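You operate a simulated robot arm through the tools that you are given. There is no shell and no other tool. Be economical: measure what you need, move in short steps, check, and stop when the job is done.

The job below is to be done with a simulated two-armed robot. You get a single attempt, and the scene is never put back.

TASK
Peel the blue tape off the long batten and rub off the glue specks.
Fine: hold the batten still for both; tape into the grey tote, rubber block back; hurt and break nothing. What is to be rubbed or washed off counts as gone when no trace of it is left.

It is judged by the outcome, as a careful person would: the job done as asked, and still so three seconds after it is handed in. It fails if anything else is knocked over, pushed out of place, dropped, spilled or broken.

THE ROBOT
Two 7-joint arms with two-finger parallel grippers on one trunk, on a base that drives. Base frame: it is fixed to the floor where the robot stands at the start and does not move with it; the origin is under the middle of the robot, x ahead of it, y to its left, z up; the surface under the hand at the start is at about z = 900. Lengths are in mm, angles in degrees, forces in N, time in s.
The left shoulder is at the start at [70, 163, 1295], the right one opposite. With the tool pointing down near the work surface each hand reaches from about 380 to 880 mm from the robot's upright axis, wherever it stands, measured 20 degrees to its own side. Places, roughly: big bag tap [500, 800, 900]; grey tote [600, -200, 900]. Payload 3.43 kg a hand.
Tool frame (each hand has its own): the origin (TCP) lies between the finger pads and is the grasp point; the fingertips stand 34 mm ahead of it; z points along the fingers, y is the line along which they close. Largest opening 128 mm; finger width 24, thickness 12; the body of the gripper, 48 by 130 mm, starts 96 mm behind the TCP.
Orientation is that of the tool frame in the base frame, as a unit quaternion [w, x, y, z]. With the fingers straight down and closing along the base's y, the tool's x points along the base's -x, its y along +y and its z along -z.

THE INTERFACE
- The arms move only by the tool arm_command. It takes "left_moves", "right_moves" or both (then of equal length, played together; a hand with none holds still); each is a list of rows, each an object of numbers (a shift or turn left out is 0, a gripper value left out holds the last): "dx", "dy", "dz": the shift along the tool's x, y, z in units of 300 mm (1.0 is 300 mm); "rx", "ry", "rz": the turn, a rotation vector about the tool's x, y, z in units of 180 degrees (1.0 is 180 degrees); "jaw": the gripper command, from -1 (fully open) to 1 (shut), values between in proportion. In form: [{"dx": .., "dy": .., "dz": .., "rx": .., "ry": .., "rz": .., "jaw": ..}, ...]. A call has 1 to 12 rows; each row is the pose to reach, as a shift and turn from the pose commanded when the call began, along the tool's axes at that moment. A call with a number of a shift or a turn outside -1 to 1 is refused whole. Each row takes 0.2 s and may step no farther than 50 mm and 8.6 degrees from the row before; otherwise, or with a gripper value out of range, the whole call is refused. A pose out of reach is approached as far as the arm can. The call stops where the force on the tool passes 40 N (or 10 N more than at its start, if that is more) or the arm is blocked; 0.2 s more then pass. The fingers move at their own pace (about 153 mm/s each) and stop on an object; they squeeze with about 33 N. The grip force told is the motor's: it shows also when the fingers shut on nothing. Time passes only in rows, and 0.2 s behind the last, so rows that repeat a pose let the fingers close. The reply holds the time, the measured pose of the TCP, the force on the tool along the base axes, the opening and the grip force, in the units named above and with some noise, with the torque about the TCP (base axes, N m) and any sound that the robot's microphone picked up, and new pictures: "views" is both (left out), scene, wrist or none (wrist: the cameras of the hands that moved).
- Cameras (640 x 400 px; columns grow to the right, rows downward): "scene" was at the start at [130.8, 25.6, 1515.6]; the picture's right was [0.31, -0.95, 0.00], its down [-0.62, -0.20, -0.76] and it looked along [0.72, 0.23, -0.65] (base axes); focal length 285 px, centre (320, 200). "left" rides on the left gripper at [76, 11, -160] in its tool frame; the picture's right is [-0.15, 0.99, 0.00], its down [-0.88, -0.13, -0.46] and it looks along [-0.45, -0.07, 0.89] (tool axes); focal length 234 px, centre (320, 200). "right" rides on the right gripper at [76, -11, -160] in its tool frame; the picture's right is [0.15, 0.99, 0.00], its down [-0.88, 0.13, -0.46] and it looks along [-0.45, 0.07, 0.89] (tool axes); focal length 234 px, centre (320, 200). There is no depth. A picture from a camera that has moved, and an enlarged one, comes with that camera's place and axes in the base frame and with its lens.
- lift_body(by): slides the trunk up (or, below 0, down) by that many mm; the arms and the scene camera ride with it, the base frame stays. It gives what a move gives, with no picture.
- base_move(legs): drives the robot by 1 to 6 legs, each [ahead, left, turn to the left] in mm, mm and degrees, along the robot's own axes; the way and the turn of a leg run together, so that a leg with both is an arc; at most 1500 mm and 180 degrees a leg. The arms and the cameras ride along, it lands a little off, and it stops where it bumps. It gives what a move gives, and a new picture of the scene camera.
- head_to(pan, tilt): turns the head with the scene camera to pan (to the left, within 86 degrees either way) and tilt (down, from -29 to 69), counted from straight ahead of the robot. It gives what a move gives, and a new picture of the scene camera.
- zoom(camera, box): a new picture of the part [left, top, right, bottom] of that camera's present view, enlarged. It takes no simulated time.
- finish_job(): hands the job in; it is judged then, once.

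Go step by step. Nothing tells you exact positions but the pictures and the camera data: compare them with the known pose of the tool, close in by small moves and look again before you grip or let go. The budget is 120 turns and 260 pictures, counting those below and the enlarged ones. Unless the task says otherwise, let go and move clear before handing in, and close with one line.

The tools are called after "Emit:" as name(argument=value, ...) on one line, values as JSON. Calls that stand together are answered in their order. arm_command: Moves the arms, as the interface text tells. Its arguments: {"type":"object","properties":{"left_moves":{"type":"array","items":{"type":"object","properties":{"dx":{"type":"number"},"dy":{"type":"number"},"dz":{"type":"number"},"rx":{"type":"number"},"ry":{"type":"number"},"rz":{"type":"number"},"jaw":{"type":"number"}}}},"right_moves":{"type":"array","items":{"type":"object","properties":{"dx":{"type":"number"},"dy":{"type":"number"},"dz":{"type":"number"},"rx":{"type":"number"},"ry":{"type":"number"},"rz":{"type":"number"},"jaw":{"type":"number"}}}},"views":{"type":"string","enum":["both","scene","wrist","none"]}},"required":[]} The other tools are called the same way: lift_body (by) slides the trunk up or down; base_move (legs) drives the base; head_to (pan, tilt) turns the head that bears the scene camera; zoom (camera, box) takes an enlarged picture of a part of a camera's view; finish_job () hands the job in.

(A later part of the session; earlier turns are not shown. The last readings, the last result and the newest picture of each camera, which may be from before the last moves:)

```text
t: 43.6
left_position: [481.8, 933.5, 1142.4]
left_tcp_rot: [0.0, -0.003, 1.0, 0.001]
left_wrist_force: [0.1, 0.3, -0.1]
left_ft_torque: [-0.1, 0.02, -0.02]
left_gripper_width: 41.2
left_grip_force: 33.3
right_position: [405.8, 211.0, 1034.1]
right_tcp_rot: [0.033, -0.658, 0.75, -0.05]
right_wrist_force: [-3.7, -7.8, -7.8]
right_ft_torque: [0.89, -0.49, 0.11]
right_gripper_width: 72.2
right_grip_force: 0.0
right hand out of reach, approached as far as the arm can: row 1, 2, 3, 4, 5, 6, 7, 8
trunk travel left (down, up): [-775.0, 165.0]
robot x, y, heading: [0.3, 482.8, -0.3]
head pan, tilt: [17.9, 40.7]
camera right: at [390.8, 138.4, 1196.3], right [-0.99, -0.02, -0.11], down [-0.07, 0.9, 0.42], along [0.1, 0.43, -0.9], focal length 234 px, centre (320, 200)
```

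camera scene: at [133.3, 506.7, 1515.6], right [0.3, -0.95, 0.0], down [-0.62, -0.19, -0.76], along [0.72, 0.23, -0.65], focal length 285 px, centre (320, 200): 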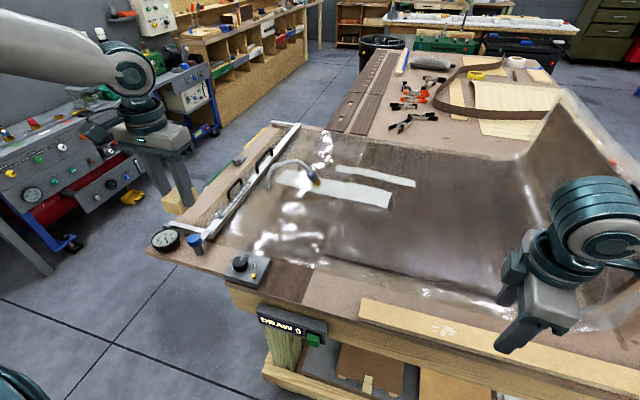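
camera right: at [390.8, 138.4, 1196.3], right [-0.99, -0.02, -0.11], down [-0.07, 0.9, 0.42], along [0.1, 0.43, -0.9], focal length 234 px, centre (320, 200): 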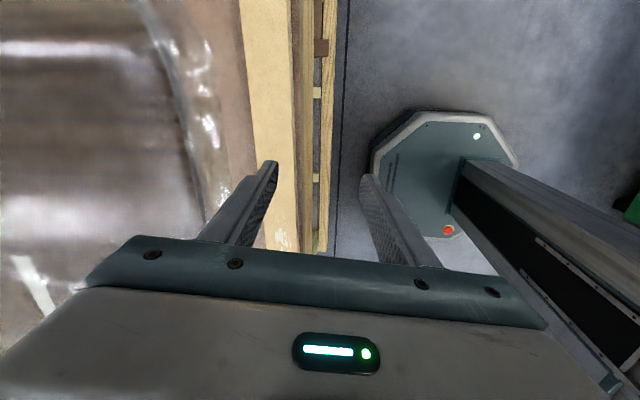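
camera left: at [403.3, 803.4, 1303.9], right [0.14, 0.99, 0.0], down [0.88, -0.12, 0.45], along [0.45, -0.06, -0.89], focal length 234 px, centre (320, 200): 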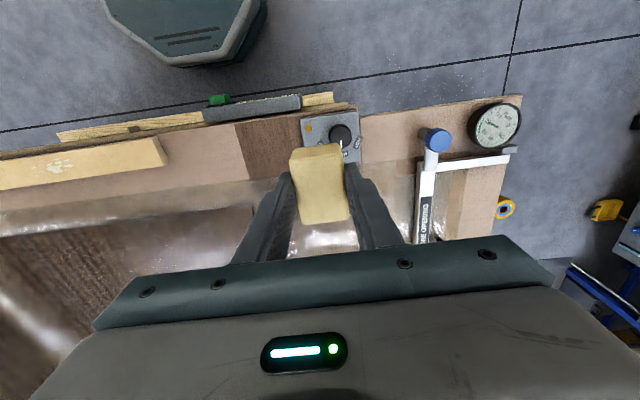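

The wrist is at its joint limit, so I'll back out, lifting and turning the right hand back toward its native yaw.

Emit:
arm_command(right_moves=[{"dx": -0.1, "dz": -0.02}, {"dx": -0.2, "dz": -0.06}, {"dx": -0.3, "dz": -0.1}, {"dx": -0.4, "dz": -0.15, "rz": 0.042}, {"dx": -0.4, "dz": -0.25, "rz": 0.084}, {"dx": -0.4, "dz": -0.35, "rz": 0.126}, {"dx": -0.4, "dz": -0.45, "rz": 0.168}, {"dx": -0.4, "dz": -0.5, "rz": 0.21}, {"dx": -0.4, "dz": -0.5, "rz": 0.252}, {"dx": -0.4, "dz": -0.5, "rz": 0.294}], views="scene")

```text
t: 45.8
left_position: [483.0, 931.8, 1144.2]
left_tcp_rot: [-0.001, -0.003, 1.0, 0.002]
left_wrist_force: [0.9, 0.1, -0.9]
left_ft_torque: [-0.01, -0.01, 0.0]
left_gripper_width: 41.0
left_grip_force: 32.9
right_position: [401.7, 321.0, 1171.9]
right_tcp_rot: [0.027, -0.254, 0.966, -0.03]
right_wrist_force: [-0.1, 0.2, 0.4]
right_ft_torque: [-0.03, 0.0, -0.01]
right_gripper_width: 71.9
right_grip_force: 0.2
trunk travel left (down, up): [-775.0, 165.0]
robot x, y, heading: [-0.2, 484.0, -0.4]
head pan, tilt: [17.9, 40.7]
camera scene: at [133.8, 509.2, 1515.6], right [0.3, -0.95, 0.0], down [-0.62, -0.2, -0.76], along [0.72, 0.23, -0.65], focal length 285 px, centre (320, 200)
```

scene: 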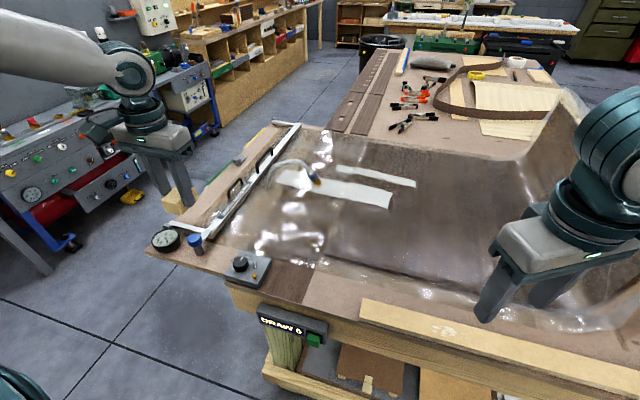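

The commanded pose follows the measured one, so I'll take out the slight tilt. Then I'll turn the right hand the other way, clockwise from above, as the left arm did without trouble.

Emit:
arm_command(right_moves=[{"rx": -0.0228, "ry": 0.0117, "dz": -0.05}, {"rx": -0.0228, "ry": 0.0117, "dz": -0.1}], views="none")

Emit:
arm_command(right_moves=[{"rz": 0.045}, {"rz": 0.09}, {"rz": 0.135}, {"rz": 0.18}, {"rz": 0.225}, {"rz": 0.27}, {"rz": 0.315}, {"rz": 0.36}, {"rz": 0.405}, {"rz": 0.45}, {"rz": 0.495}, {"rz": 0.54}], views="scene")

```text
t: 46.4
left_position: [482.6, 933.0, 1143.8]
left_tcp_rot: [-0.001, -0.002, 1.0, 0.0]
left_wrist_force: [-0.7, 0.2, -0.4]
left_ft_torque: [0.02, -0.01, -0.03]
left_gripper_width: 41.1
left_grip_force: 33.3
right_position: [400.2, 324.4, 1202.2]
right_tcp_rot: [0.0, -0.255, 0.967, 0.001]
right_wrist_force: [-0.2, 0.9, 0.1]
right_ft_torque: [-0.01, 0.02, 0.03]
right_gripper_width: 72.0
right_grip_force: 0.1
trunk travel left (down, up): [-775.0, 165.0]
robot x, y, heading: [-0.8, 484.7, -0.7]
head pan, tilt: [17.9, 40.7]
```

```text
t: 49.0
left_position: [481.3, 932.3, 1143.5]
left_tcp_rot: [-0.001, -0.003, 1.0, 0.002]
left_wrist_force: [-1.3, 0.4, -0.1]
left_ft_torque: [-0.01, 0.0, 0.03]
left_gripper_width: 41.2
left_grip_force: 33.4
right_position: [400.4, 322.9, 1201.8]
right_tcp_rot: [-0.001, 0.557, 0.83, 0.002]
right_wrist_force: [-1.1, -0.1, 1.0]
right_ft_torque: [0.03, -0.01, 0.0]
right_gripper_width: 71.8
right_grip_force: 0.2
trunk travel left (down, up): [-775.0, 165.0]
robot x, y, heading: [-0.8, 481.5, -0.7]
head pan, tilt: [17.9, 40.7]
camera scene: at [133.4, 509.0, 1515.6], right [0.3, -0.95, 0.0], down [-0.62, -0.2, -0.76], along [0.72, 0.23, -0.65], focal length 285 px, centre (320, 200)
```

scene: 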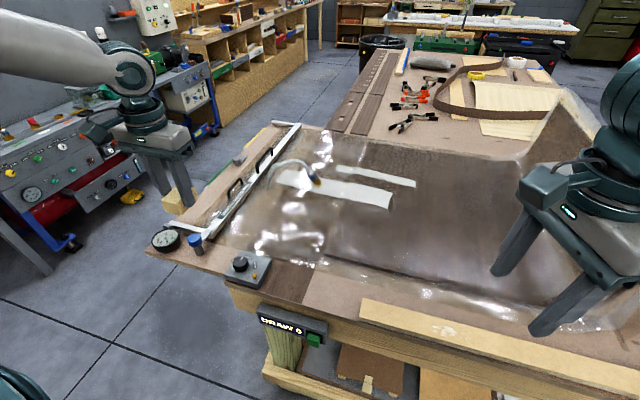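

That direction works. I'll finish the turn while moving over the batten at about (477,140) and lowering.

Emit:
arm_command(right_moves=[{"dx": -0.09, "rz": 0.03}, {"dx": -0.18, "rz": 0.06}, {"dx": -0.27, "rz": 0.09}, {"dx": -0.36, "rz": 0.124}, {"dx": -0.45, "dz": 0.03, "rz": 0.124}, {"dx": -0.54, "dy": 0.003, "dz": 0.1, "rz": 0.124}, {"dx": -0.6, "dy": 0.007, "dz": 0.2, "rz": 0.124}, {"dx": -0.662, "dy": 0.007, "dz": 0.3, "rz": 0.124}, {"dx": -0.662, "dy": 0.007, "dz": 0.4, "rz": 0.124}, {"dx": -0.662, "dy": 0.007, "dz": 0.5, "rz": 0.124}, {"dx": -0.662, "dy": 0.007, "dz": 0.6, "rz": 0.124}, {"dx": -0.662, "dy": 0.007, "dz": 0.65, "rz": 0.124}], views="both")

```text
t: 51.6
left_position: [482.4, 933.0, 1144.8]
left_tcp_rot: [-0.001, -0.003, 1.0, 0.002]
left_wrist_force: [-0.2, -0.3, -1.3]
left_ft_torque: [0.0, -0.02, 0.0]
left_gripper_width: 41.1
left_grip_force: 33.0
right_position: [477.3, 140.4, 1004.9]
right_tcp_rot: [0.0, 0.707, 0.707, 0.001]
right_wrist_force: [-0.3, -0.3, 0.4]
right_ft_torque: [-0.02, 0.01, 0.0]
right_gripper_width: 72.2
right_grip_force: 0.1
trunk travel left (down, up): [-775.0, 165.0]
robot x, y, heading: [4.9, 485.0, -0.7]
head pan, tilt: [17.9, 40.7]
camera scene: at [133.6, 509.1, 1515.6], right [0.3, -0.95, 0.0], down [-0.62, -0.2, -0.76], along [0.72, 0.23, -0.65], focal length 285 px, centre (320, 200)
camera right: at [467.0, 215.3, 1165.6], right [0.99, 0.15, 0.0], down [0.13, -0.88, 0.45], along [0.07, -0.45, -0.89], focal length 234 px, centre (320, 200)
```

scene: 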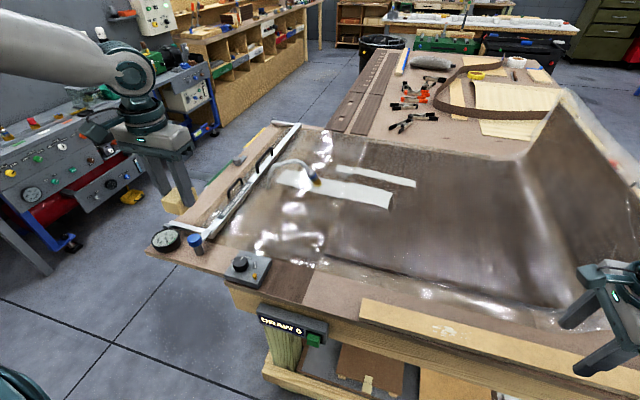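
right: 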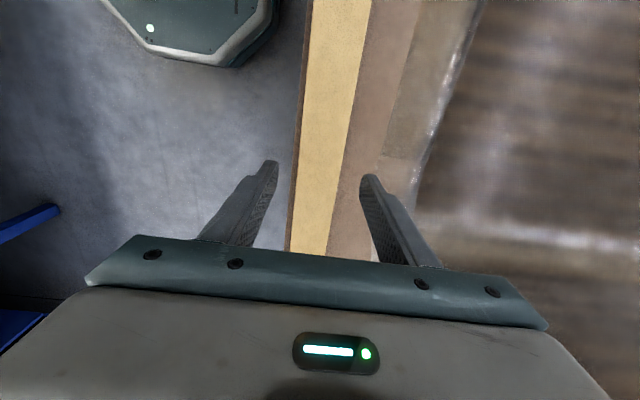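

The batten is centred near x 480 here. I'll turn the head to watch, shift 3 mm, and lower to clamp height.

Emit:
arm_command(right_moves=[{"dy": 0.009, "dz": 0.08}, {"dy": 0.009, "dz": 0.15}, {"dy": 0.009, "dz": 0.2}, {"dy": 0.009, "dz": 0.213, "jaw": 0.1}, {"dy": 0.009, "dz": 0.213, "jaw": 0.1}], views="wrist")

Emit:
head_to(pan=-12, tilt=45)

```text
t: 52.8
left_position: [481.3, 932.1, 1145.2]
left_tcp_rot: [-0.001, -0.003, 1.0, 0.002]
left_wrist_force: [0.4, 0.5, -1.6]
left_ft_torque: [0.03, 0.01, 0.0]
left_gripper_width: 40.9
left_grip_force: 33.0
right_position: [480.7, 139.5, 942.3]
right_tcp_rot: [0.0, 0.707, 0.707, 0.002]
right_wrist_force: [-0.1, -0.4, 0.3]
right_ft_torque: [-0.01, -0.02, 0.0]
right_gripper_width: 57.6
right_grip_force: 0.1
trunk travel left (down, up): [-775.0, 165.0]
robot x, y, heading: [5.0, 483.4, -0.8]
head pan, tilt: [17.9, 40.7]
camera right: at [470.2, 214.5, 1101.8], right [0.99, 0.15, 0.0], down [0.13, -0.88, 0.45], along [0.07, -0.45, -0.89], focal length 234 px, centre (320, 200)
```

right: 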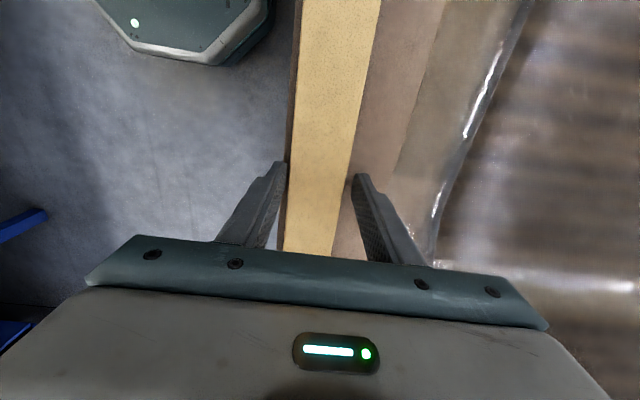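

```text
t: 53.7
left_position: [481.1, 932.5, 1144.3]
left_tcp_rot: [0.0, -0.002, 1.0, 0.001]
left_wrist_force: [0.2, -0.5, -1.4]
left_ft_torque: [0.01, 0.01, 0.01]
left_gripper_width: 41.1
left_grip_force: 33.0
right_position: [481.3, 139.4, 941.8]
right_tcp_rot: [0.0, 0.706, 0.708, 0.001]
right_wrist_force: [0.9, 0.5, 0.2]
right_ft_torque: [0.01, 0.01, 0.0]
right_gripper_width: 57.6
right_grip_force: 0.0
trunk travel left (down, up): [-775.0, 165.0]
robot x, y, heading: [0.2, 485.2, -0.7]
head pan, tilt: [-12.0, 45.0]
camera scene: at [132.2, 466.1, 1509.4], right [-0.22, -0.98, 0.0], down [-0.69, 0.15, -0.71], along [0.69, -0.15, -0.71], focal length 285 px, centre (320, 200)
```

scene: 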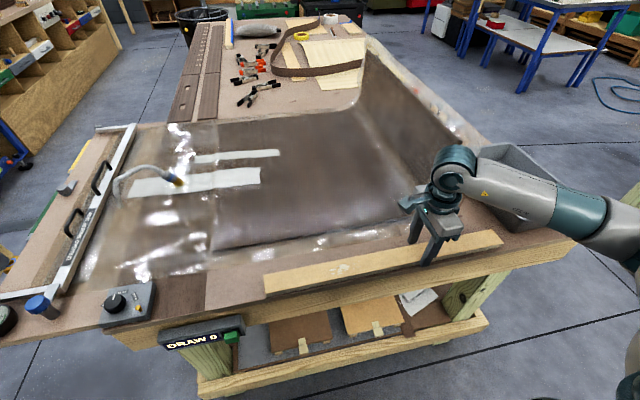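

The right fingers straddle the batten, with a good view now. Closing, then bringing the block above the specks.

Emit:
arm_command(right_moves=[{"jaw": 0.22}, {"jaw": 0.3}, {"jaw": 1}, {"jaw": 1}], views="none")

Emit:
zoom(camera="scene", box=[240, 210, 520, 310])

Emit:
arm_command(left_moves=[{"dy": -0.15}, {"dy": -0.3}, {"dy": -0.45}, {"dy": -0.6}, {"dy": -0.75}, {"dy": -0.9}, {"dy": -1.0}], views="none")

Emit:
arm_command(left_moves=[{"dy": -0.15}, {"dy": -0.3}, {"dy": -0.45}, {"dy": -0.6}, {"dy": -0.7}], views="both")

```text
t: 54.7
left_position: [482.1, 932.7, 1144.1]
left_tcp_rot: [-0.001, -0.002, 1.0, 0.001]
left_wrist_force: [-0.2, 1.0, -0.7]
left_ft_torque: [-0.02, 0.03, -0.04]
left_gripper_width: 41.1
left_grip_force: 33.0
right_position: [480.8, 140.2, 942.0]
right_tcp_rot: [0.0, 0.708, 0.707, 0.001]
right_wrist_force: [-0.4, -0.4, 0.6]
right_ft_torque: [0.02, 0.11, 0.6]
right_gripper_width: 47.6
right_grip_force: 33.1
trunk travel left (down, up): [-775.0, 165.0]
robot x, y, heading: [3.0, 486.1, -0.2]
head pan, tilt: [-12.0, 45.0]
```

```text
2.29 times, centred on (380, 260) of scene
camera zoom: at [132.1, 466.0, 1509.4], right [-0.22, -0.98, 0.0], down [-0.69, 0.15, -0.71], along [0.69, -0.15, -0.71], focal length 652 px, centre (183, 63)
```

zoom: 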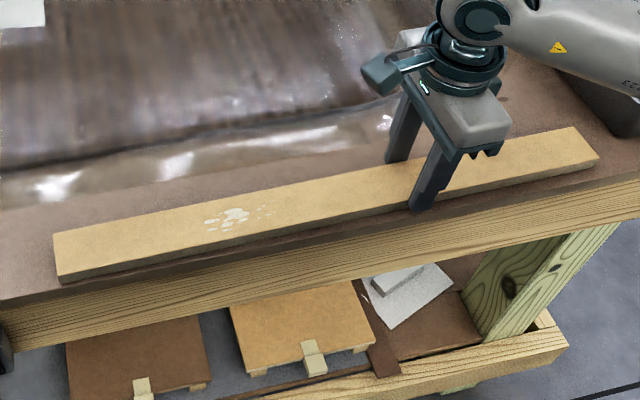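

```text
t: 56.3
left_position: [483.9, 631.7, 1143.7]
left_tcp_rot: [-0.001, -0.003, 1.0, 0.002]
left_wrist_force: [0.4, 0.5, -0.6]
left_ft_torque: [-0.03, -0.02, -0.01]
left_gripper_width: 40.6
left_grip_force: 33.2
right_position: [480.1, 140.5, 942.4]
right_tcp_rot: [0.0, 0.708, 0.706, 0.002]
right_wrist_force: [-0.1, -1.9, 0.8]
right_ft_torque: [0.59, 0.09, 0.36]
right_gripper_width: 47.8
right_grip_force: 33.3
trunk travel left (down, up): [-775.0, 165.0]
robot x, y, heading: [2.4, 483.7, -0.5]
head pan, tilt: [-12.0, 45.0]
```

```text
t: 57.5
left_position: [478.4, 600.0, 1147.2]
left_tcp_rot: [-0.001, -0.002, 1.0, 0.0]
left_wrist_force: [0.3, -0.8, -1.0]
left_ft_torque: [0.03, 0.03, 0.0]
left_gripper_width: 41.4
left_grip_force: 33.0
left hand out of reach, approached as far as the arm can: row 1, 2, 3, 4, 5
right_position: [479.9, 140.6, 941.1]
right_tcp_rot: [0.001, 0.707, 0.707, 0.001]
right_wrist_force: [-2.1, 0.3, 1.5]
right_ft_torque: [-0.1, 0.1, 0.24]
right_gripper_width: 47.8
right_grip_force: 32.6
trunk travel left (down, up): [-775.0, 165.0]
robot x, y, heading: [3.7, 485.9, -0.7]
head pan, tilt: [-12.0, 45.0]
camera scene: at [131.8, 466.0, 1509.4], right [-0.22, -0.98, 0.0], down [-0.69, 0.15, -0.71], along [0.69, -0.15, -0.71], focal length 285 px, centre (320, 200)
camera left: at [402.2, 610.9, 1307.4], right [0.14, 0.99, 0.0], down [0.88, -0.13, 0.45], along [0.45, -0.06, -0.89], focal length 234 px, centre (320, 200)
```

scene: 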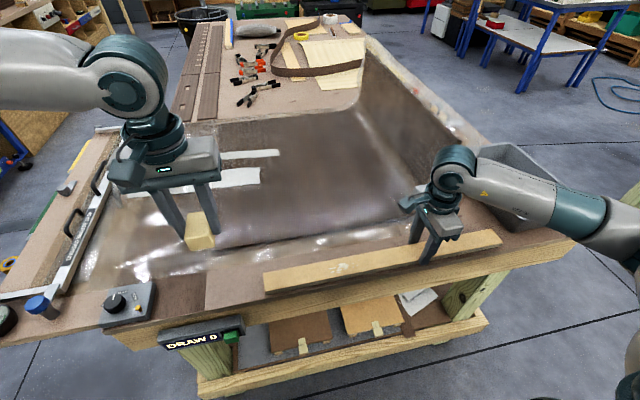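
left: 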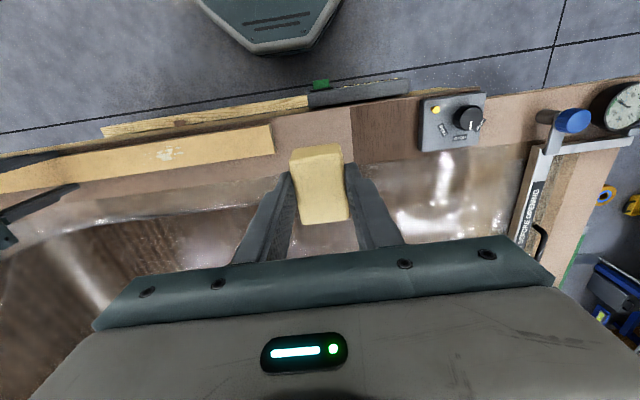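

The left arm wants the clockwise yaw when reaching inward. I'll turn the block back to that yaw and go on toward the specks.

Emit:
arm_command(left_moves=[{"rz": 0.042}, {"rz": 0.084}, {"rz": 0.126}, {"rz": 0.168}, {"rz": 0.21}, {"rz": 0.252}, {"rz": 0.294}, {"rz": 0.336}, {"rz": 0.378}, {"rz": 0.42}, {"rz": 0.462}, {"rz": 0.5}], views="none")

Emit:
arm_command(left_moves=[{"dx": -0.13}, {"dx": -0.26}, {"dx": -0.39}, {"dx": -0.52}, {"dx": -0.65}, {"dx": -0.78}, {"dx": -0.86}], views="both")

```text
t: 60.1
left_position: [476.9, 600.3, 1151.4]
left_tcp_rot: [-0.002, 0.705, 0.709, 0.0]
left_wrist_force: [0.1, 0.1, 0.4]
left_ft_torque: [0.02, 0.0, -0.04]
left_gripper_width: 41.0
left_grip_force: 32.9
right_position: [478.6, 139.9, 941.2]
right_tcp_rot: [0.0, 0.707, 0.707, 0.001]
right_wrist_force: [-1.7, 0.5, 0.2]
right_ft_torque: [0.08, 0.07, 0.23]
right_gripper_width: 47.7
right_grip_force: 32.8
trunk travel left (down, up): [-775.0, 165.0]
robot x, y, heading: [1.4, 486.1, -0.4]
head pan, tilt: [-12.0, 45.0]
```

```text
t: 61.7
left_position: [476.2, 598.4, 1152.2]
left_tcp_rot: [-0.001, 0.706, 0.708, 0.001]
left_wrist_force: [0.1, 0.6, -0.9]
left_ft_torque: [-0.01, 0.0, 0.0]
left_gripper_width: 41.1
left_grip_force: 32.8
left hand out of reach, approached as far as the arm can: row 1, 2, 3, 4, 5, 6, 7
right_position: [479.5, 139.3, 942.5]
right_tcp_rot: [0.0, 0.707, 0.707, 0.001]
right_wrist_force: [-0.8, -0.2, 0.0]
right_ft_torque: [0.03, 0.07, 0.3]
right_gripper_width: 47.6
right_grip_force: 33.0
trunk travel left (down, up): [-775.0, 165.0]
robot x, y, heading: [4.3, 482.0, -0.7]
head pan, tilt: [-12.0, 45.0]
camera scene: at [132.0, 465.9, 1509.4], right [-0.22, -0.98, 0.0], down [-0.69, 0.15, -0.71], along [0.69, -0.15, -0.71], focal length 285 px, centre (320, 200)
camera left: at [486.2, 674.6, 1312.9], right [0.99, -0.14, 0.0], down [-0.12, -0.88, 0.46], along [-0.07, -0.45, -0.89], focal length 234 px, centre (320, 200)
```

scene: 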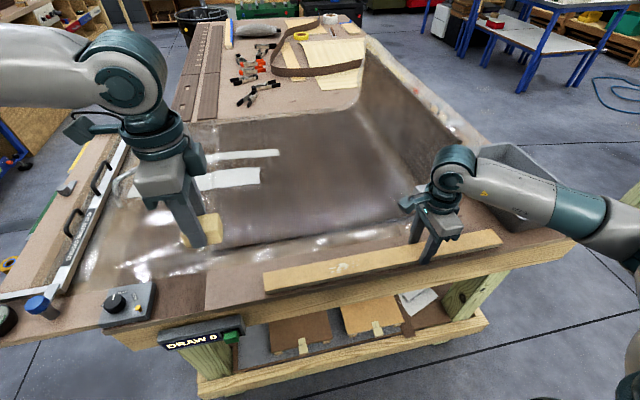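
left: 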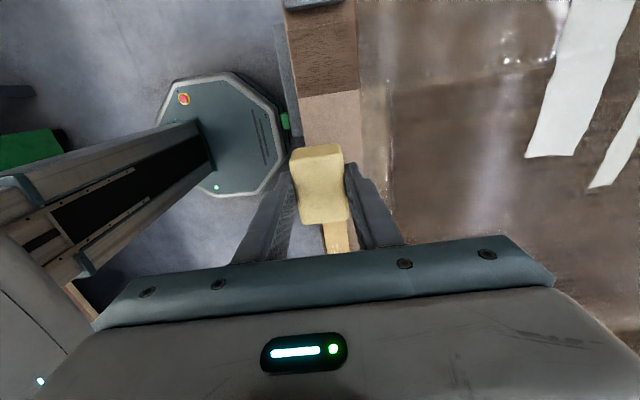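

Even with that yaw the left stops at about y 598. I'll test whether it's only the height, by lowering to z≈1010 and trying inward again.

Emit:
arm_command(left_moves=[{"dz": 0.12}, {"dz": 0.24}, {"dz": 0.36}, {"dz": 0.45}, {"dx": -0.1, "dz": 0.45}, {"dx": -0.2, "dz": 0.45}, {"dx": -0.3, "dz": 0.45}, {"dx": -0.4, "dz": 0.45}, {"dx": -0.5, "dz": 0.45}, {"dx": -0.6, "dz": 0.45}, {"dx": -0.7, "dz": 0.45}, {"dx": -0.8, "dz": 0.45}], views="scene")

```text
t: 64.3
left_position: [453.1, 610.3, 1095.3]
left_tcp_rot: [-0.001, 0.706, 0.709, 0.0]
left_wrist_force: [-0.4, -0.2, -0.7]
left_ft_torque: [0.03, -0.01, 0.03]
left_gripper_width: 41.0
left_grip_force: 32.7
left hand out of reach, approached as far as the arm can: row 1, 2, 3, 4, 5, 6, 7, 8, 9, 10, 11, 12
right_position: [480.9, 139.4, 942.3]
right_tcp_rot: [0.0, 0.707, 0.707, 0.001]
right_wrist_force: [-0.4, -0.7, 1.2]
right_ft_torque: [-0.06, -0.05, 0.27]
right_gripper_width: 47.5
right_grip_force: 32.6
trunk travel left (down, up): [-775.0, 165.0]
robot x, y, heading: [3.2, 484.1, -0.4]
head pan, tilt: [-12.0, 45.0]
camera scene: at [132.1, 465.9, 1509.4], right [-0.22, -0.98, 0.0], down [-0.69, 0.15, -0.71], along [0.69, -0.15, -0.71], focal length 285 px, centre (320, 200)
```

scene: 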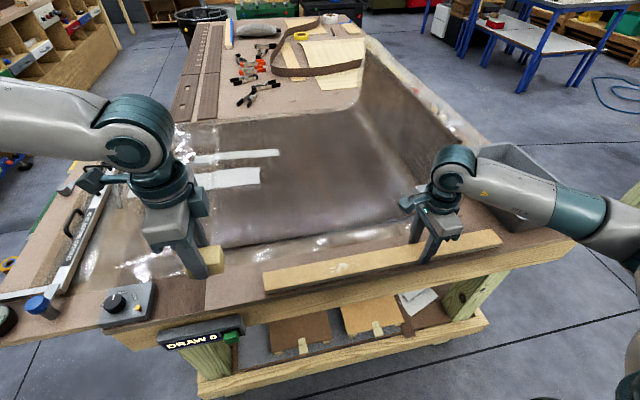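

That area is beyond the left arm's limit from here. I'll let go of the batten, raise both hands, and move the base back right so the specks lie on the left arm's own side.

Emit:
arm_command(left_moves=[{"dz": -0.05}, {"dz": -0.1}, {"dx": 0.05, "dz": -0.15}, {"dx": 0.1, "dz": -0.2}, {"dx": 0.15, "dz": -0.2}, {"dx": 0.2, "dz": -0.2}, {"dx": 0.2, "dy": 0.05, "dz": -0.2}, {"dx": 0.2, "dy": 0.08, "dz": -0.2}, {"dx": 0.2, "dy": 0.08, "dz": -0.2}, {"dx": 0.2, "dy": 0.08, "dz": -0.2}, {"dx": 0.2, "dy": 0.08, "dz": -0.2}, {"dx": 0.2, "dy": 0.08, "dz": -0.2}], right_moves=[{"jaw": 0.1}, {"jaw": -0.1}, {"jaw": -0.1, "dz": -0.02}, {"dz": -0.1}, {"dz": -0.2}, {"dz": -0.35}, {"dz": -0.5}, {"dz": -0.65}, {"dz": -0.8}, {"dz": -0.9, "dy": -0.05}, {"dz": -0.95, "dy": -0.13}, {"dz": -1.0, "dy": -0.2}], views="none")

Emit:
base_move(legs=[[0, -340, 0]])

```text
t: 66.9
left_position: [477.3, 670.4, 1154.6]
left_tcp_rot: [-0.002, 0.706, 0.709, 0.002]
left_wrist_force: [-0.3, -0.9, -0.9]
left_ft_torque: [0.01, -0.03, 0.0]
left_gripper_width: 40.9
left_grip_force: 33.1
right_position: [417.8, 138.7, 1243.6]
right_tcp_rot: [-0.001, 0.707, 0.707, 0.001]
right_wrist_force: [-0.6, -0.2, 0.1]
right_ft_torque: [-0.02, -0.05, 0.01]
right_gripper_width: 70.4
right_grip_force: 0.1
trunk travel left (down, up): [-775.0, 165.0]
robot x, y, heading: [3.2, 483.5, -0.6]
head pan, tilt: [-12.0, 45.0]
```

```text
t: 69.1
left_position: [477.0, 335.5, 1152.8]
left_tcp_rot: [-0.002, 0.704, 0.711, 0.0]
left_wrist_force: [-0.3, 0.5, -0.3]
left_ft_torque: [-0.01, 0.0, 0.01]
left_gripper_width: 41.0
left_grip_force: 33.2
right_position: [418.4, -197.6, 1242.6]
right_tcp_rot: [0.0, 0.706, 0.708, 0.002]
right_wrist_force: [0.1, 0.4, 0.4]
right_ft_torque: [-0.02, -0.02, -0.01]
right_gripper_width: 70.5
right_grip_force: 0.0
trunk travel left (down, up): [-775.0, 165.0]
robot x, y, heading: [-1.5, 147.0, -0.3]
head pan, tilt: [-12.0, 45.0]
camera scene: at [130.0, 129.3, 1509.4], right [-0.21, -0.98, 0.0], down [-0.69, 0.15, -0.71], along [0.69, -0.15, -0.71], focal length 285 px, centre (320, 200)
```

scene: 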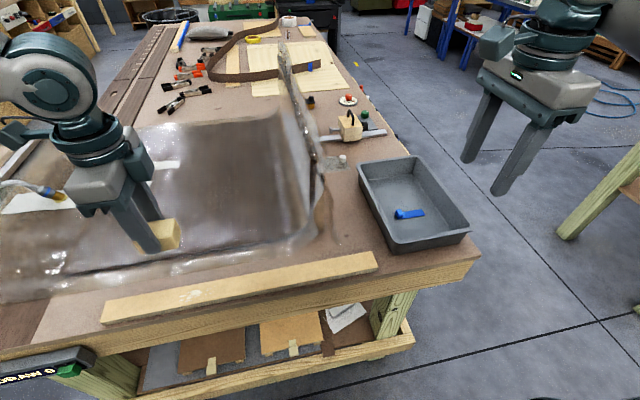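

Now the right hand moves in over the batten at about y=95, and the left begins lowering to check its reach.

Emit:
arm_command(right_moves=[{"dx": 0.12}, {"dx": 0.24}, {"dx": 0.36}, {"dx": 0.48}, {"dx": 0.6}, {"dx": 0.72}, {"dx": 0.84}, {"dx": 0.96, "dy": 0.04}, {"dx": 0.98, "dy": 0.12}, {"dx": 0.98, "dy": 0.2}, {"dx": 0.98, "dy": 0.2, "dz": 0.1}, {"dx": 0.98, "dy": 0.2, "dz": 0.2}], left_moves=[{}, {}, {}, {}, {"dz": 0.05}, {"dz": 0.1}, {"dz": 0.15}, {"dz": 0.2}, {"dz": 0.25}, {"dz": 0.3}, {"dz": 0.35}, {"dz": 0.4}], views="both")

```text
t: 71.7
left_position: [476.0, 334.2, 1035.3]
left_tcp_rot: [-0.001, 0.703, 0.711, 0.001]
left_wrist_force: [-0.4, 0.3, -0.1]
left_ft_torque: [-0.01, 0.01, 0.0]
left_gripper_width: 41.0
left_grip_force: 32.4
right_position: [478.2, 93.2, 1182.0]
right_tcp_rot: [0.0, 0.705, 0.709, 0.001]
right_wrist_force: [0.1, -0.5, -0.3]
right_ft_torque: [0.02, 0.02, 0.0]
right_gripper_width: 70.6
right_grip_force: 0.1
trunk travel left (down, up): [-775.0, 165.0]
robot x, y, heading: [1.2, 142.9, -0.4]
head pan, tilt: [-12.0, 45.0]
camera scene: at [131.1, 127.2, 1509.3], right [-0.21, -0.98, 0.0], down [-0.69, 0.15, -0.71], along [0.69, -0.15, -0.71], focal length 285 px, centre (320, 200)
camera right: at [468.4, 168.2, 1341.8], right [0.99, 0.15, 0.0], down [0.13, -0.88, 0.45], along [0.07, -0.45, -0.89], focal length 234 px, centre (320, 200)
camera left: at [485.5, 409.3, 1194.4], right [0.99, -0.14, 0.0], down [-0.12, -0.88, 0.45], along [-0.06, -0.45, -0.89], focal length 234 px, centre (320, 200)
```

scene: 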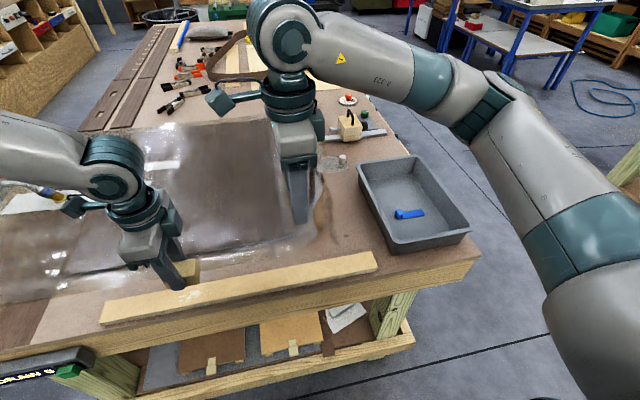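
right: 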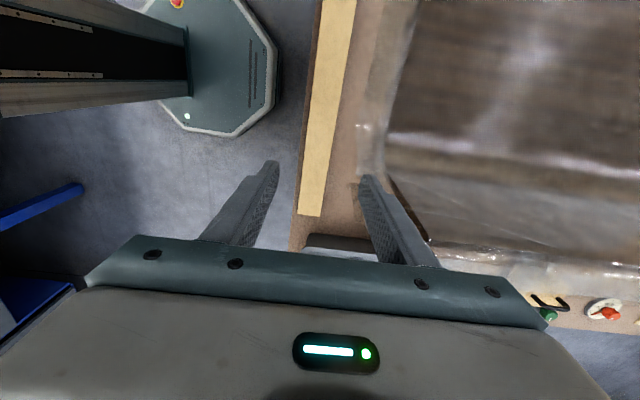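
left: 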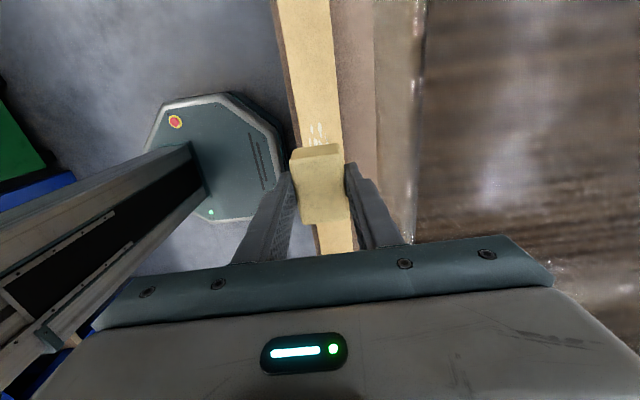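

Both arms reach now. I'll lower the right hand to z≈1000 and check.

Emit:
arm_command(right_moves=[{"dx": 0.02, "dz": 0.1}, {"dx": 0.04, "dz": 0.2}, {"dx": 0.06, "dz": 0.3}, {"dx": 0.08, "dz": 0.4}, {"dx": 0.08, "dz": 0.5}, {"dx": 0.08, "dz": 0.6}], views="wrist")

```text
t: 73.1
left_position: [475.7, 334.6, 1034.2]
left_tcp_rot: [-0.002, 0.704, 0.711, 0.001]
left_wrist_force: [-0.1, -0.5, 0.3]
left_ft_torque: [0.0, 0.06, 0.0]
left_gripper_width: 41.0
left_grip_force: 32.9
right_position: [477.2, 120.5, 1004.2]
right_tcp_rot: [0.001, 0.705, 0.709, 0.001]
right_wrist_force: [-0.2, 0.2, 0.8]
right_ft_torque: [0.0, 0.02, 0.01]
right_gripper_width: 70.3
right_grip_force: 0.0
trunk travel left (down, up): [-775.0, 165.0]
robot x, y, heading: [-1.6, 146.2, -0.2]
head pan, tilt: [-12.0, 45.0]
camera right: at [466.7, 194.7, 1164.5], right [0.99, 0.15, 0.0], down [0.13, -0.88, 0.45], along [0.07, -0.45, -0.89], focal length 234 px, centre (320, 200)
```

right: 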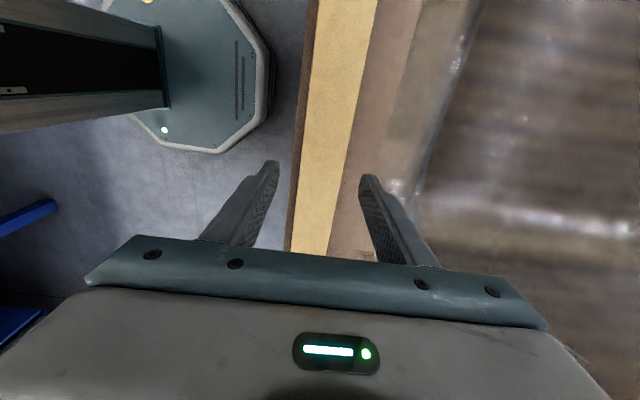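

The batten is centred about x 481. I'll shift, lower, and clamp.

Emit:
arm_command(right_moves=[{"dy": 0.012, "dz": 0.08}, {"dy": 0.012, "dz": 0.15}, {"dy": 0.012, "dz": 0.207}, {"dy": 0.012, "dz": 0.207, "jaw": 0.1}, {"dy": 0.012, "dz": 0.207, "jaw": 0.22}, {"dy": 0.012, "dz": 0.207, "jaw": 1}, {"dy": 0.012, "dz": 0.207, "jaw": 1}], views="both")

Emit:
zoom(camera="left", box=[230, 90, 410, 260])

Emit:
zoom(camera="scene", box=[90, 210, 400, 340])

```text
t: 74.7
left_position: [475.1, 335.0, 1034.5]
left_tcp_rot: [-0.002, 0.703, 0.711, 0.001]
left_wrist_force: [0.0, -0.2, -1.4]
left_ft_torque: [0.0, -0.02, -0.03]
left_gripper_width: 41.0
left_grip_force: 32.8
right_position: [481.0, 121.5, 939.6]
right_tcp_rot: [0.0, 0.706, 0.709, 0.0]
right_wrist_force: [0.4, 0.0, -0.2]
right_ft_torque: [0.19, 0.06, 0.2]
right_gripper_width: 47.3
right_grip_force: 33.1
trunk travel left (down, up): [-775.0, 165.0]
robot x, y, heading: [-1.1, 148.4, -0.1]
head pan, tilt: [-12.0, 45.0]
camera scene: at [130.2, 127.9, 1509.3], right [-0.21, -0.98, 0.0], down [-0.69, 0.15, -0.71], along [0.69, -0.15, -0.71], focal length 285 px, centre (320, 200)
camera right: at [471.1, 195.6, 1101.0], right [0.99, 0.15, 0.0], down [0.13, -0.88, 0.45], along [0.07, -0.45, -0.89], focal length 234 px, centre (320, 200)
```

scene: 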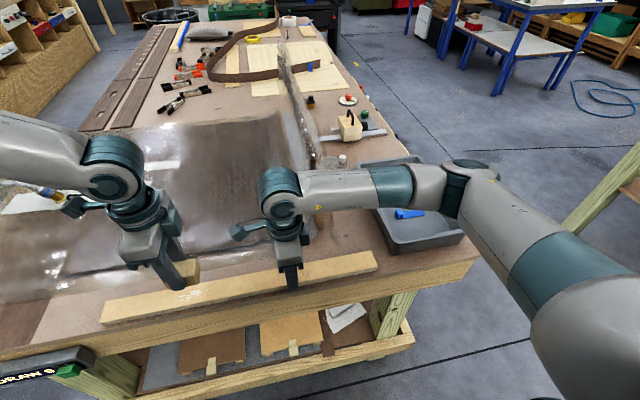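
right: 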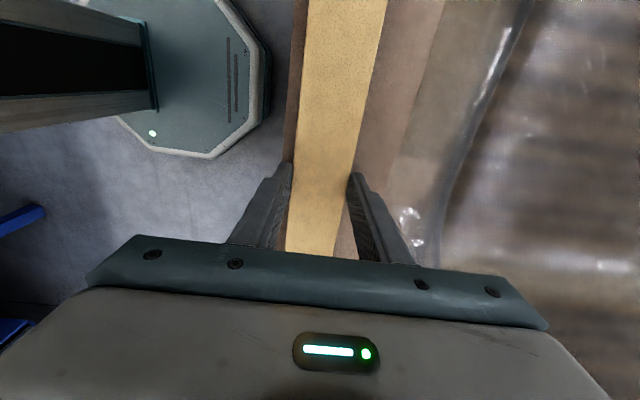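

```text
2.35 times, centred on (320, 175) of left
camera zoom: at [484.8, 409.8, 1194.5], right [0.99, -0.14, 0.0], down [-0.12, -0.88, 0.45], along [-0.06, -0.45, -0.89], focal length 551 px, centre (320, 259)
```

zoom: 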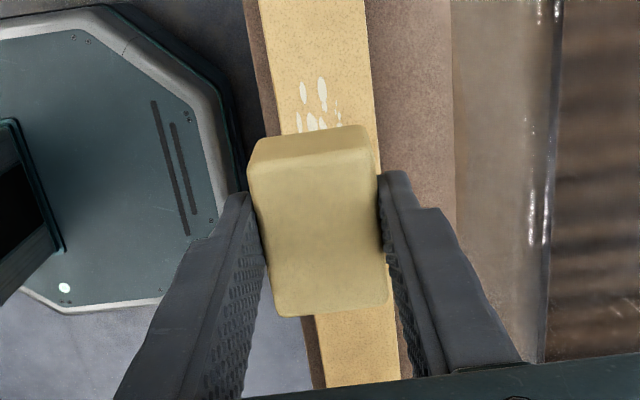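

```text
2.06 times, centred on (245, 275) of scene
camera zoom: at [130.2, 127.9, 1509.3], right [-0.21, -0.98, 0.0], down [-0.69, 0.15, -0.71], along [0.69, -0.15, -0.71], focal length 589 px, centre (475, 45)
```

zoom: 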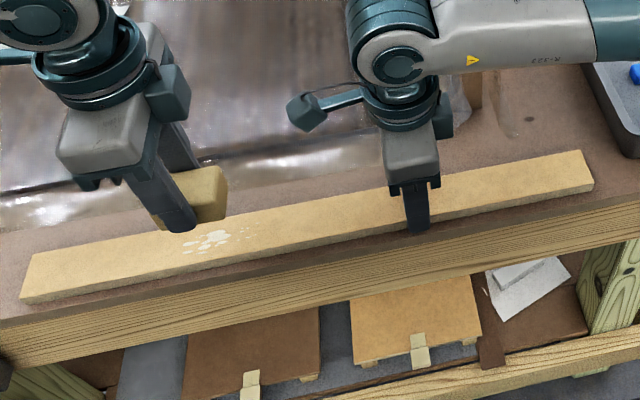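

The batten is clamped by the right hand. The specks cover about y 294–367, x 462–492, and the block's sole should meet the batten near TCP z≈966. I'll lower to just above.

Emit:
arm_command(left_moves=[{"dy": 0.006, "dz": 0.07}, {"dy": 0.006, "dz": 0.14}, {"dy": 0.006, "dz": 0.195}, {"dy": 0.006, "dz": 0.21}], views="none")

Emit:
zoom(camera="scene", box=[90, 210, 290, 340])

```text
t: 75.7
left_position: [476.8, 339.8, 975.3]
left_tcp_rot: [-0.001, 0.703, 0.711, -0.001]
left_wrist_force: [-0.6, -0.7, -0.1]
left_ft_torque: [0.01, 0.03, 0.02]
left_gripper_width: 40.9
left_grip_force: 32.8
left hand out of reach, approached as far as the arm can: row 3, 4
right_position: [481.3, 121.0, 939.4]
right_tcp_rot: [-0.001, 0.706, 0.709, 0.001]
right_wrist_force: [0.5, 0.1, 0.2]
right_ft_torque: [0.04, 0.06, 0.1]
right_gripper_width: 47.6
right_grip_force: 33.3
trunk travel left (down, up): [-775.0, 165.0]
robot x, y, heading: [-1.2, 147.4, -0.4]
head pan, tilt: [-12.0, 45.0]
```

```text
3.08 times, centred on (190, 275) of scene
camera zoom: at [130.3, 127.9, 1509.3], right [-0.21, -0.98, 0.0], down [-0.69, 0.15, -0.71], along [0.69, -0.15, -0.71], focal length 878 px, centre (720, -31)
```

zoom: 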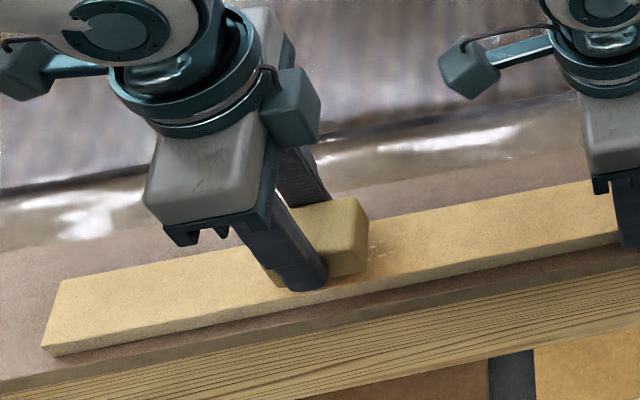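

The left arm's limit tightens as it lowers; it needs to be further out to its own side. I'll release the batten and shift the right hand toward y≈190, which also tests its reach. Then I'll drive 80 mm to the right.

Emit:
arm_command(left_moves=[{"dz": -0.03}, {"dz": -0.06}, {"dz": -0.1}, {"dz": -0.15}, {"dz": -0.2}, {"dx": 0.03, "dz": -0.25}, {"dx": 0.06, "dz": -0.3}, {"dx": 0.06, "dz": -0.35}, {"dx": 0.06, "dz": -0.35}, {"dx": 0.06, "dz": -0.35}], right_moves=[{"jaw": 0.1}, {"jaw": -0.1}, {"jaw": -0.1}, {"dz": -0.1}, {"dz": -0.2}, {"dz": -0.3}, {"dx": 0.08, "dz": -0.35}, {"dx": 0.16, "dz": -0.35}, {"dx": 0.22, "dz": -0.35}, {"dx": 0.22, "dz": -0.25}], views="none")

Emit:
base_move(legs=[[0, -85, 0]])

```text
t: 77.9
left_position: [477.1, 355.4, 1080.0]
left_tcp_rot: [-0.001, 0.704, 0.711, 0.001]
left_wrist_force: [0.2, 0.2, -0.9]
left_ft_torque: [0.0, -0.04, 0.0]
left_gripper_width: 40.9
left_grip_force: 32.4
right_position: [481.2, 186.2, 1015.8]
right_tcp_rot: [0.0, 0.706, 0.708, 0.001]
right_wrist_force: [0.5, 0.3, -0.6]
right_ft_torque: [-0.01, -0.02, -0.01]
right_gripper_width: 70.3
right_grip_force: 0.1
trunk travel left (down, up): [-775.0, 165.0]
robot x, y, heading: [-1.3, 145.7, -0.6]
head pan, tilt: [-12.0, 45.0]
```

```text
t: 79.0
left_position: [476.8, 274.1, 1079.7]
left_tcp_rot: [-0.002, 0.703, 0.711, 0.0]
left_wrist_force: [0.1, -0.4, -0.2]
left_ft_torque: [-0.05, 0.04, -0.04]
left_gripper_width: 40.9
left_grip_force: 33.1
right_position: [482.0, 104.6, 1015.8]
right_tcp_rot: [0.0, 0.706, 0.708, 0.002]
right_wrist_force: [0.1, 0.8, -0.4]
right_ft_torque: [0.01, -0.02, -0.05]
right_gripper_width: 70.2
right_grip_force: 0.1
trunk travel left (down, up): [-775.0, 165.0]
robot x, y, heading: [-4.9, 65.0, -0.3]
head pan, tilt: [-12.0, 45.0]
camera scene: at [129.7, 46.5, 1509.3], right [-0.21, -0.98, 0.0], down [-0.69, 0.15, -0.71], along [0.69, -0.15, -0.71], focal length 285 px, centre (320, 200)
```

scene: 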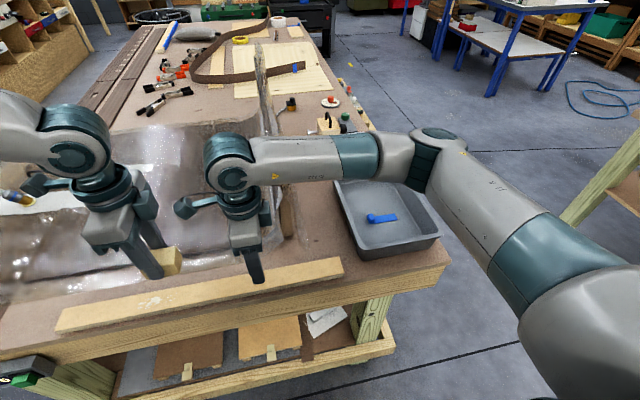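

Good at both. Clamping the batten with the right hand, and moving the block over the specks.

Emit:
arm_command(right_moves=[{"dz": 0.08}, {"dz": 0.16}, {"dz": 0.23}, {"dz": 0.247}, {"dz": 0.247, "jaw": 0.1}, {"dz": 0.247, "jaw": 0.22}, {"dz": 0.247, "jaw": 1}, {"dz": 0.247, "jaw": 1}], left_moves=[{"dx": 0.06}, {"dx": 0.12}, {"dx": 0.18}, {"dx": 0.22}, {"dx": 0.22, "dz": 0.05}, {"dx": 0.22, "dz": 0.15}, {"dx": 0.22, "dz": 0.25}, {"dx": 0.22, "dz": 0.35}], views="both")

Emit:
zoom(camera="scene", box=[40, 210, 360, 350])

```text
t: 80.8
left_position: [476.1, 337.6, 974.1]
left_tcp_rot: [-0.001, 0.704, 0.71, 0.001]
left_wrist_force: [-0.1, 0.3, -0.8]
left_ft_torque: [-0.01, 0.02, 0.01]
left_gripper_width: 40.9
left_grip_force: 32.6
right_position: [480.9, 103.5, 942.7]
right_tcp_rot: [-0.001, 0.706, 0.708, 0.001]
right_wrist_force: [0.3, 1.0, 0.0]
right_ft_torque: [0.32, -0.07, 0.13]
right_gripper_width: 47.2
right_grip_force: 33.0
trunk travel left (down, up): [-775.0, 165.0]
robot x, y, heading: [-1.8, 60.4, -0.3]
head pan, tilt: [-12.0, 45.0]
camera scene: at [130.4, 44.3, 1509.4], right [-0.21, -0.98, 0.0], down [-0.69, 0.15, -0.71], along [0.69, -0.15, -0.71], focal length 285 px, centre (320, 200)
camera right: at [471.1, 178.1, 1102.8], right [0.99, 0.15, 0.0], down [0.13, -0.88, 0.45], along [0.07, -0.45, -0.89], focal length 234 px, centre (320, 200)
camera left: at [486.0, 414.2, 1134.5], right [0.99, -0.14, 0.0], down [-0.12, -0.88, 0.45], along [-0.06, -0.45, -0.89], focal length 234 px, centre (320, 200)
```

scene: 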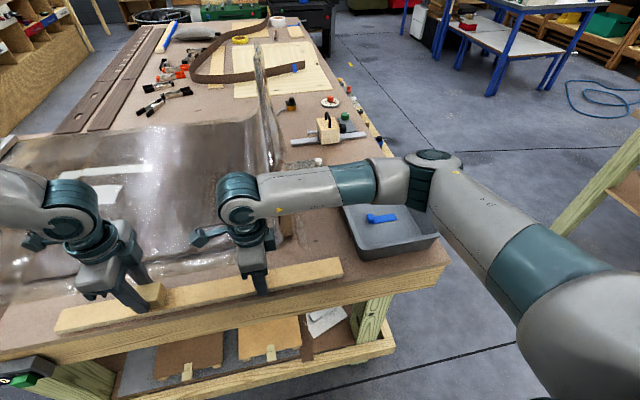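
right: 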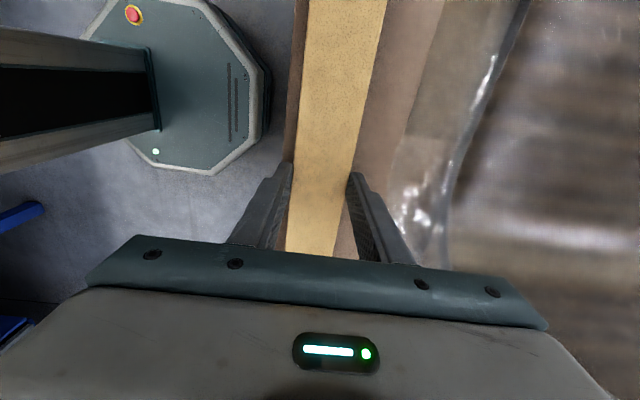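
left: 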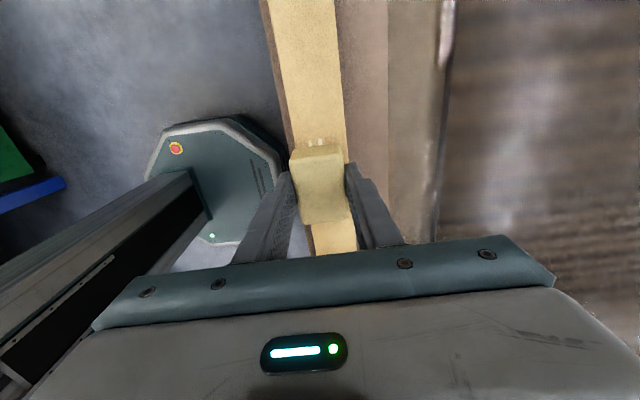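

```text
2.00 times, centred on (200, 280) of scene
camera zoom: at [130.4, 44.3, 1509.4], right [-0.21, -0.98, 0.0], down [-0.69, 0.15, -0.71], along [0.69, -0.15, -0.71], focal length 571 px, centre (560, 40)
```

zoom: 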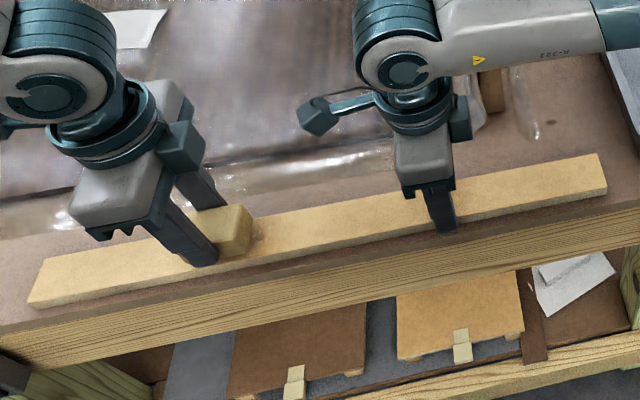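

Now easing the block down to contact in small steps.

Emit:
arm_command(left_moves=[{"dz": 0.015}, {"dz": 0.023}, {"dz": 0.023}], views="none")

Emit:
arm_command(left_moves=[{"dz": 0.005}, {"dz": 0.007}, {"dz": 0.007}], views="none")

```text
t: 81.6
left_position: [476.3, 338.9, 967.2]
left_tcp_rot: [-0.001, 0.703, 0.711, 0.0]
left_wrist_force: [0.3, 0.8, -0.4]
left_ft_torque: [0.0, -0.02, 0.05]
left_gripper_width: 41.1
left_grip_force: 32.7
right_position: [480.2, 104.0, 942.4]
right_tcp_rot: [-0.001, 0.706, 0.709, 0.0]
right_wrist_force: [0.0, 0.0, -0.2]
right_ft_torque: [0.23, 0.0, 0.07]
right_gripper_width: 47.7
right_grip_force: 33.2
trunk travel left (down, up): [-775.0, 165.0]
robot x, y, heading: [2.4, 63.2, -0.2]
head pan, tilt: [-12.0, 45.0]
```

```text
t: 82.4
left_position: [476.4, 339.3, 966.4]
left_tcp_rot: [-0.002, 0.703, 0.711, 0.0]
left_wrist_force: [-0.5, 0.3, 0.2]
left_ft_torque: [0.01, 0.04, 0.01]
left_gripper_width: 41.0
left_grip_force: 32.4
right_position: [481.2, 103.0, 942.5]
right_tcp_rot: [-0.001, 0.705, 0.709, 0.001]
right_wrist_force: [-0.6, 0.9, 0.3]
right_ft_torque: [0.06, -0.01, 0.14]
right_gripper_width: 47.7
right_grip_force: 33.5
trunk travel left (down, up): [-775.0, 165.0]
robot x, y, heading: [-3.5, 60.5, -0.3]
head pan, tilt: [-12.0, 45.0]
```

Not yet in contact; stepping down further.

Emit:
arm_command(left_moves=[{"dz": 0.004}, {"dz": 0.007}, {"dz": 0.007}], views="none")

Emit:
arm_command(left_moves=[{"dz": 0.004}, {"dz": 0.007}, {"dz": 0.007}], views="none")

Emit:
zoom(camera="scene", box=[80, 250, 220, 350])

```text
t: 83.2
left_position: [477.6, 339.0, 963.8]
left_tcp_rot: [-0.001, 0.704, 0.71, 0.0]
left_wrist_force: [0.3, -0.6, -1.5]
left_ft_torque: [0.03, 0.03, 0.01]
left_gripper_width: 41.0
left_grip_force: 33.0
right_position: [482.0, 103.4, 941.4]
right_tcp_rot: [0.0, 0.706, 0.709, 0.001]
right_wrist_force: [0.3, 1.0, 0.7]
right_ft_torque: [-0.07, -0.03, 0.11]
right_gripper_width: 47.5
right_grip_force: 32.8
trunk travel left (down, up): [-775.0, 165.0]
robot x, y, heading: [1.0, 66.8, -0.3]
head pan, tilt: [-12.0, 45.0]
```

```text
t: 84.0
left_position: [478.4, 340.3, 962.6]
left_tcp_rot: [0.0, 0.703, 0.711, 0.001]
left_wrist_force: [-3.0, 2.5, 25.1]
left_ft_torque: [-0.7, 0.13, -0.14]
left_gripper_width: 40.9
left_grip_force: 33.0
right_position: [479.8, 103.6, 941.8]
right_tcp_rot: [0.0, 0.706, 0.708, 0.001]
right_wrist_force: [3.2, 2.9, -11.5]
right_ft_torque: [0.19, 0.01, -0.55]
right_gripper_width: 47.6
right_grip_force: 32.7
trunk travel left (down, up): [-775.0, 165.0]
robot x, y, heading: [-3.6, 61.4, -0.4]
head pan, tilt: [-12.0, 45.0]
```

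```text
4.00 times, centred on (150, 300) of scene
camera zoom: at [128.6, 44.3, 1509.6], right [-0.21, -0.98, 0.0], down [-0.69, 0.15, -0.71], along [0.69, -0.15, -0.71], focal length 1141 px, centre (1000, -200)
```

zoom: 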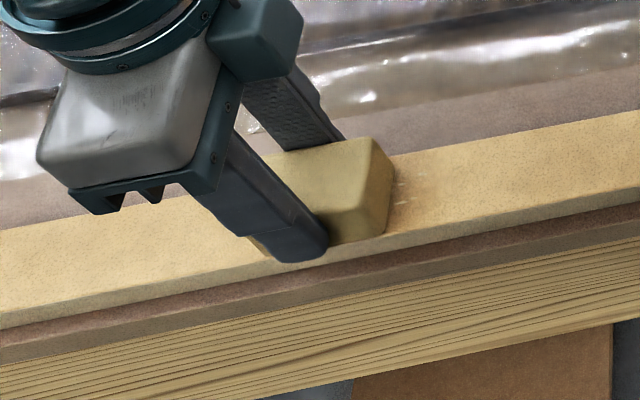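

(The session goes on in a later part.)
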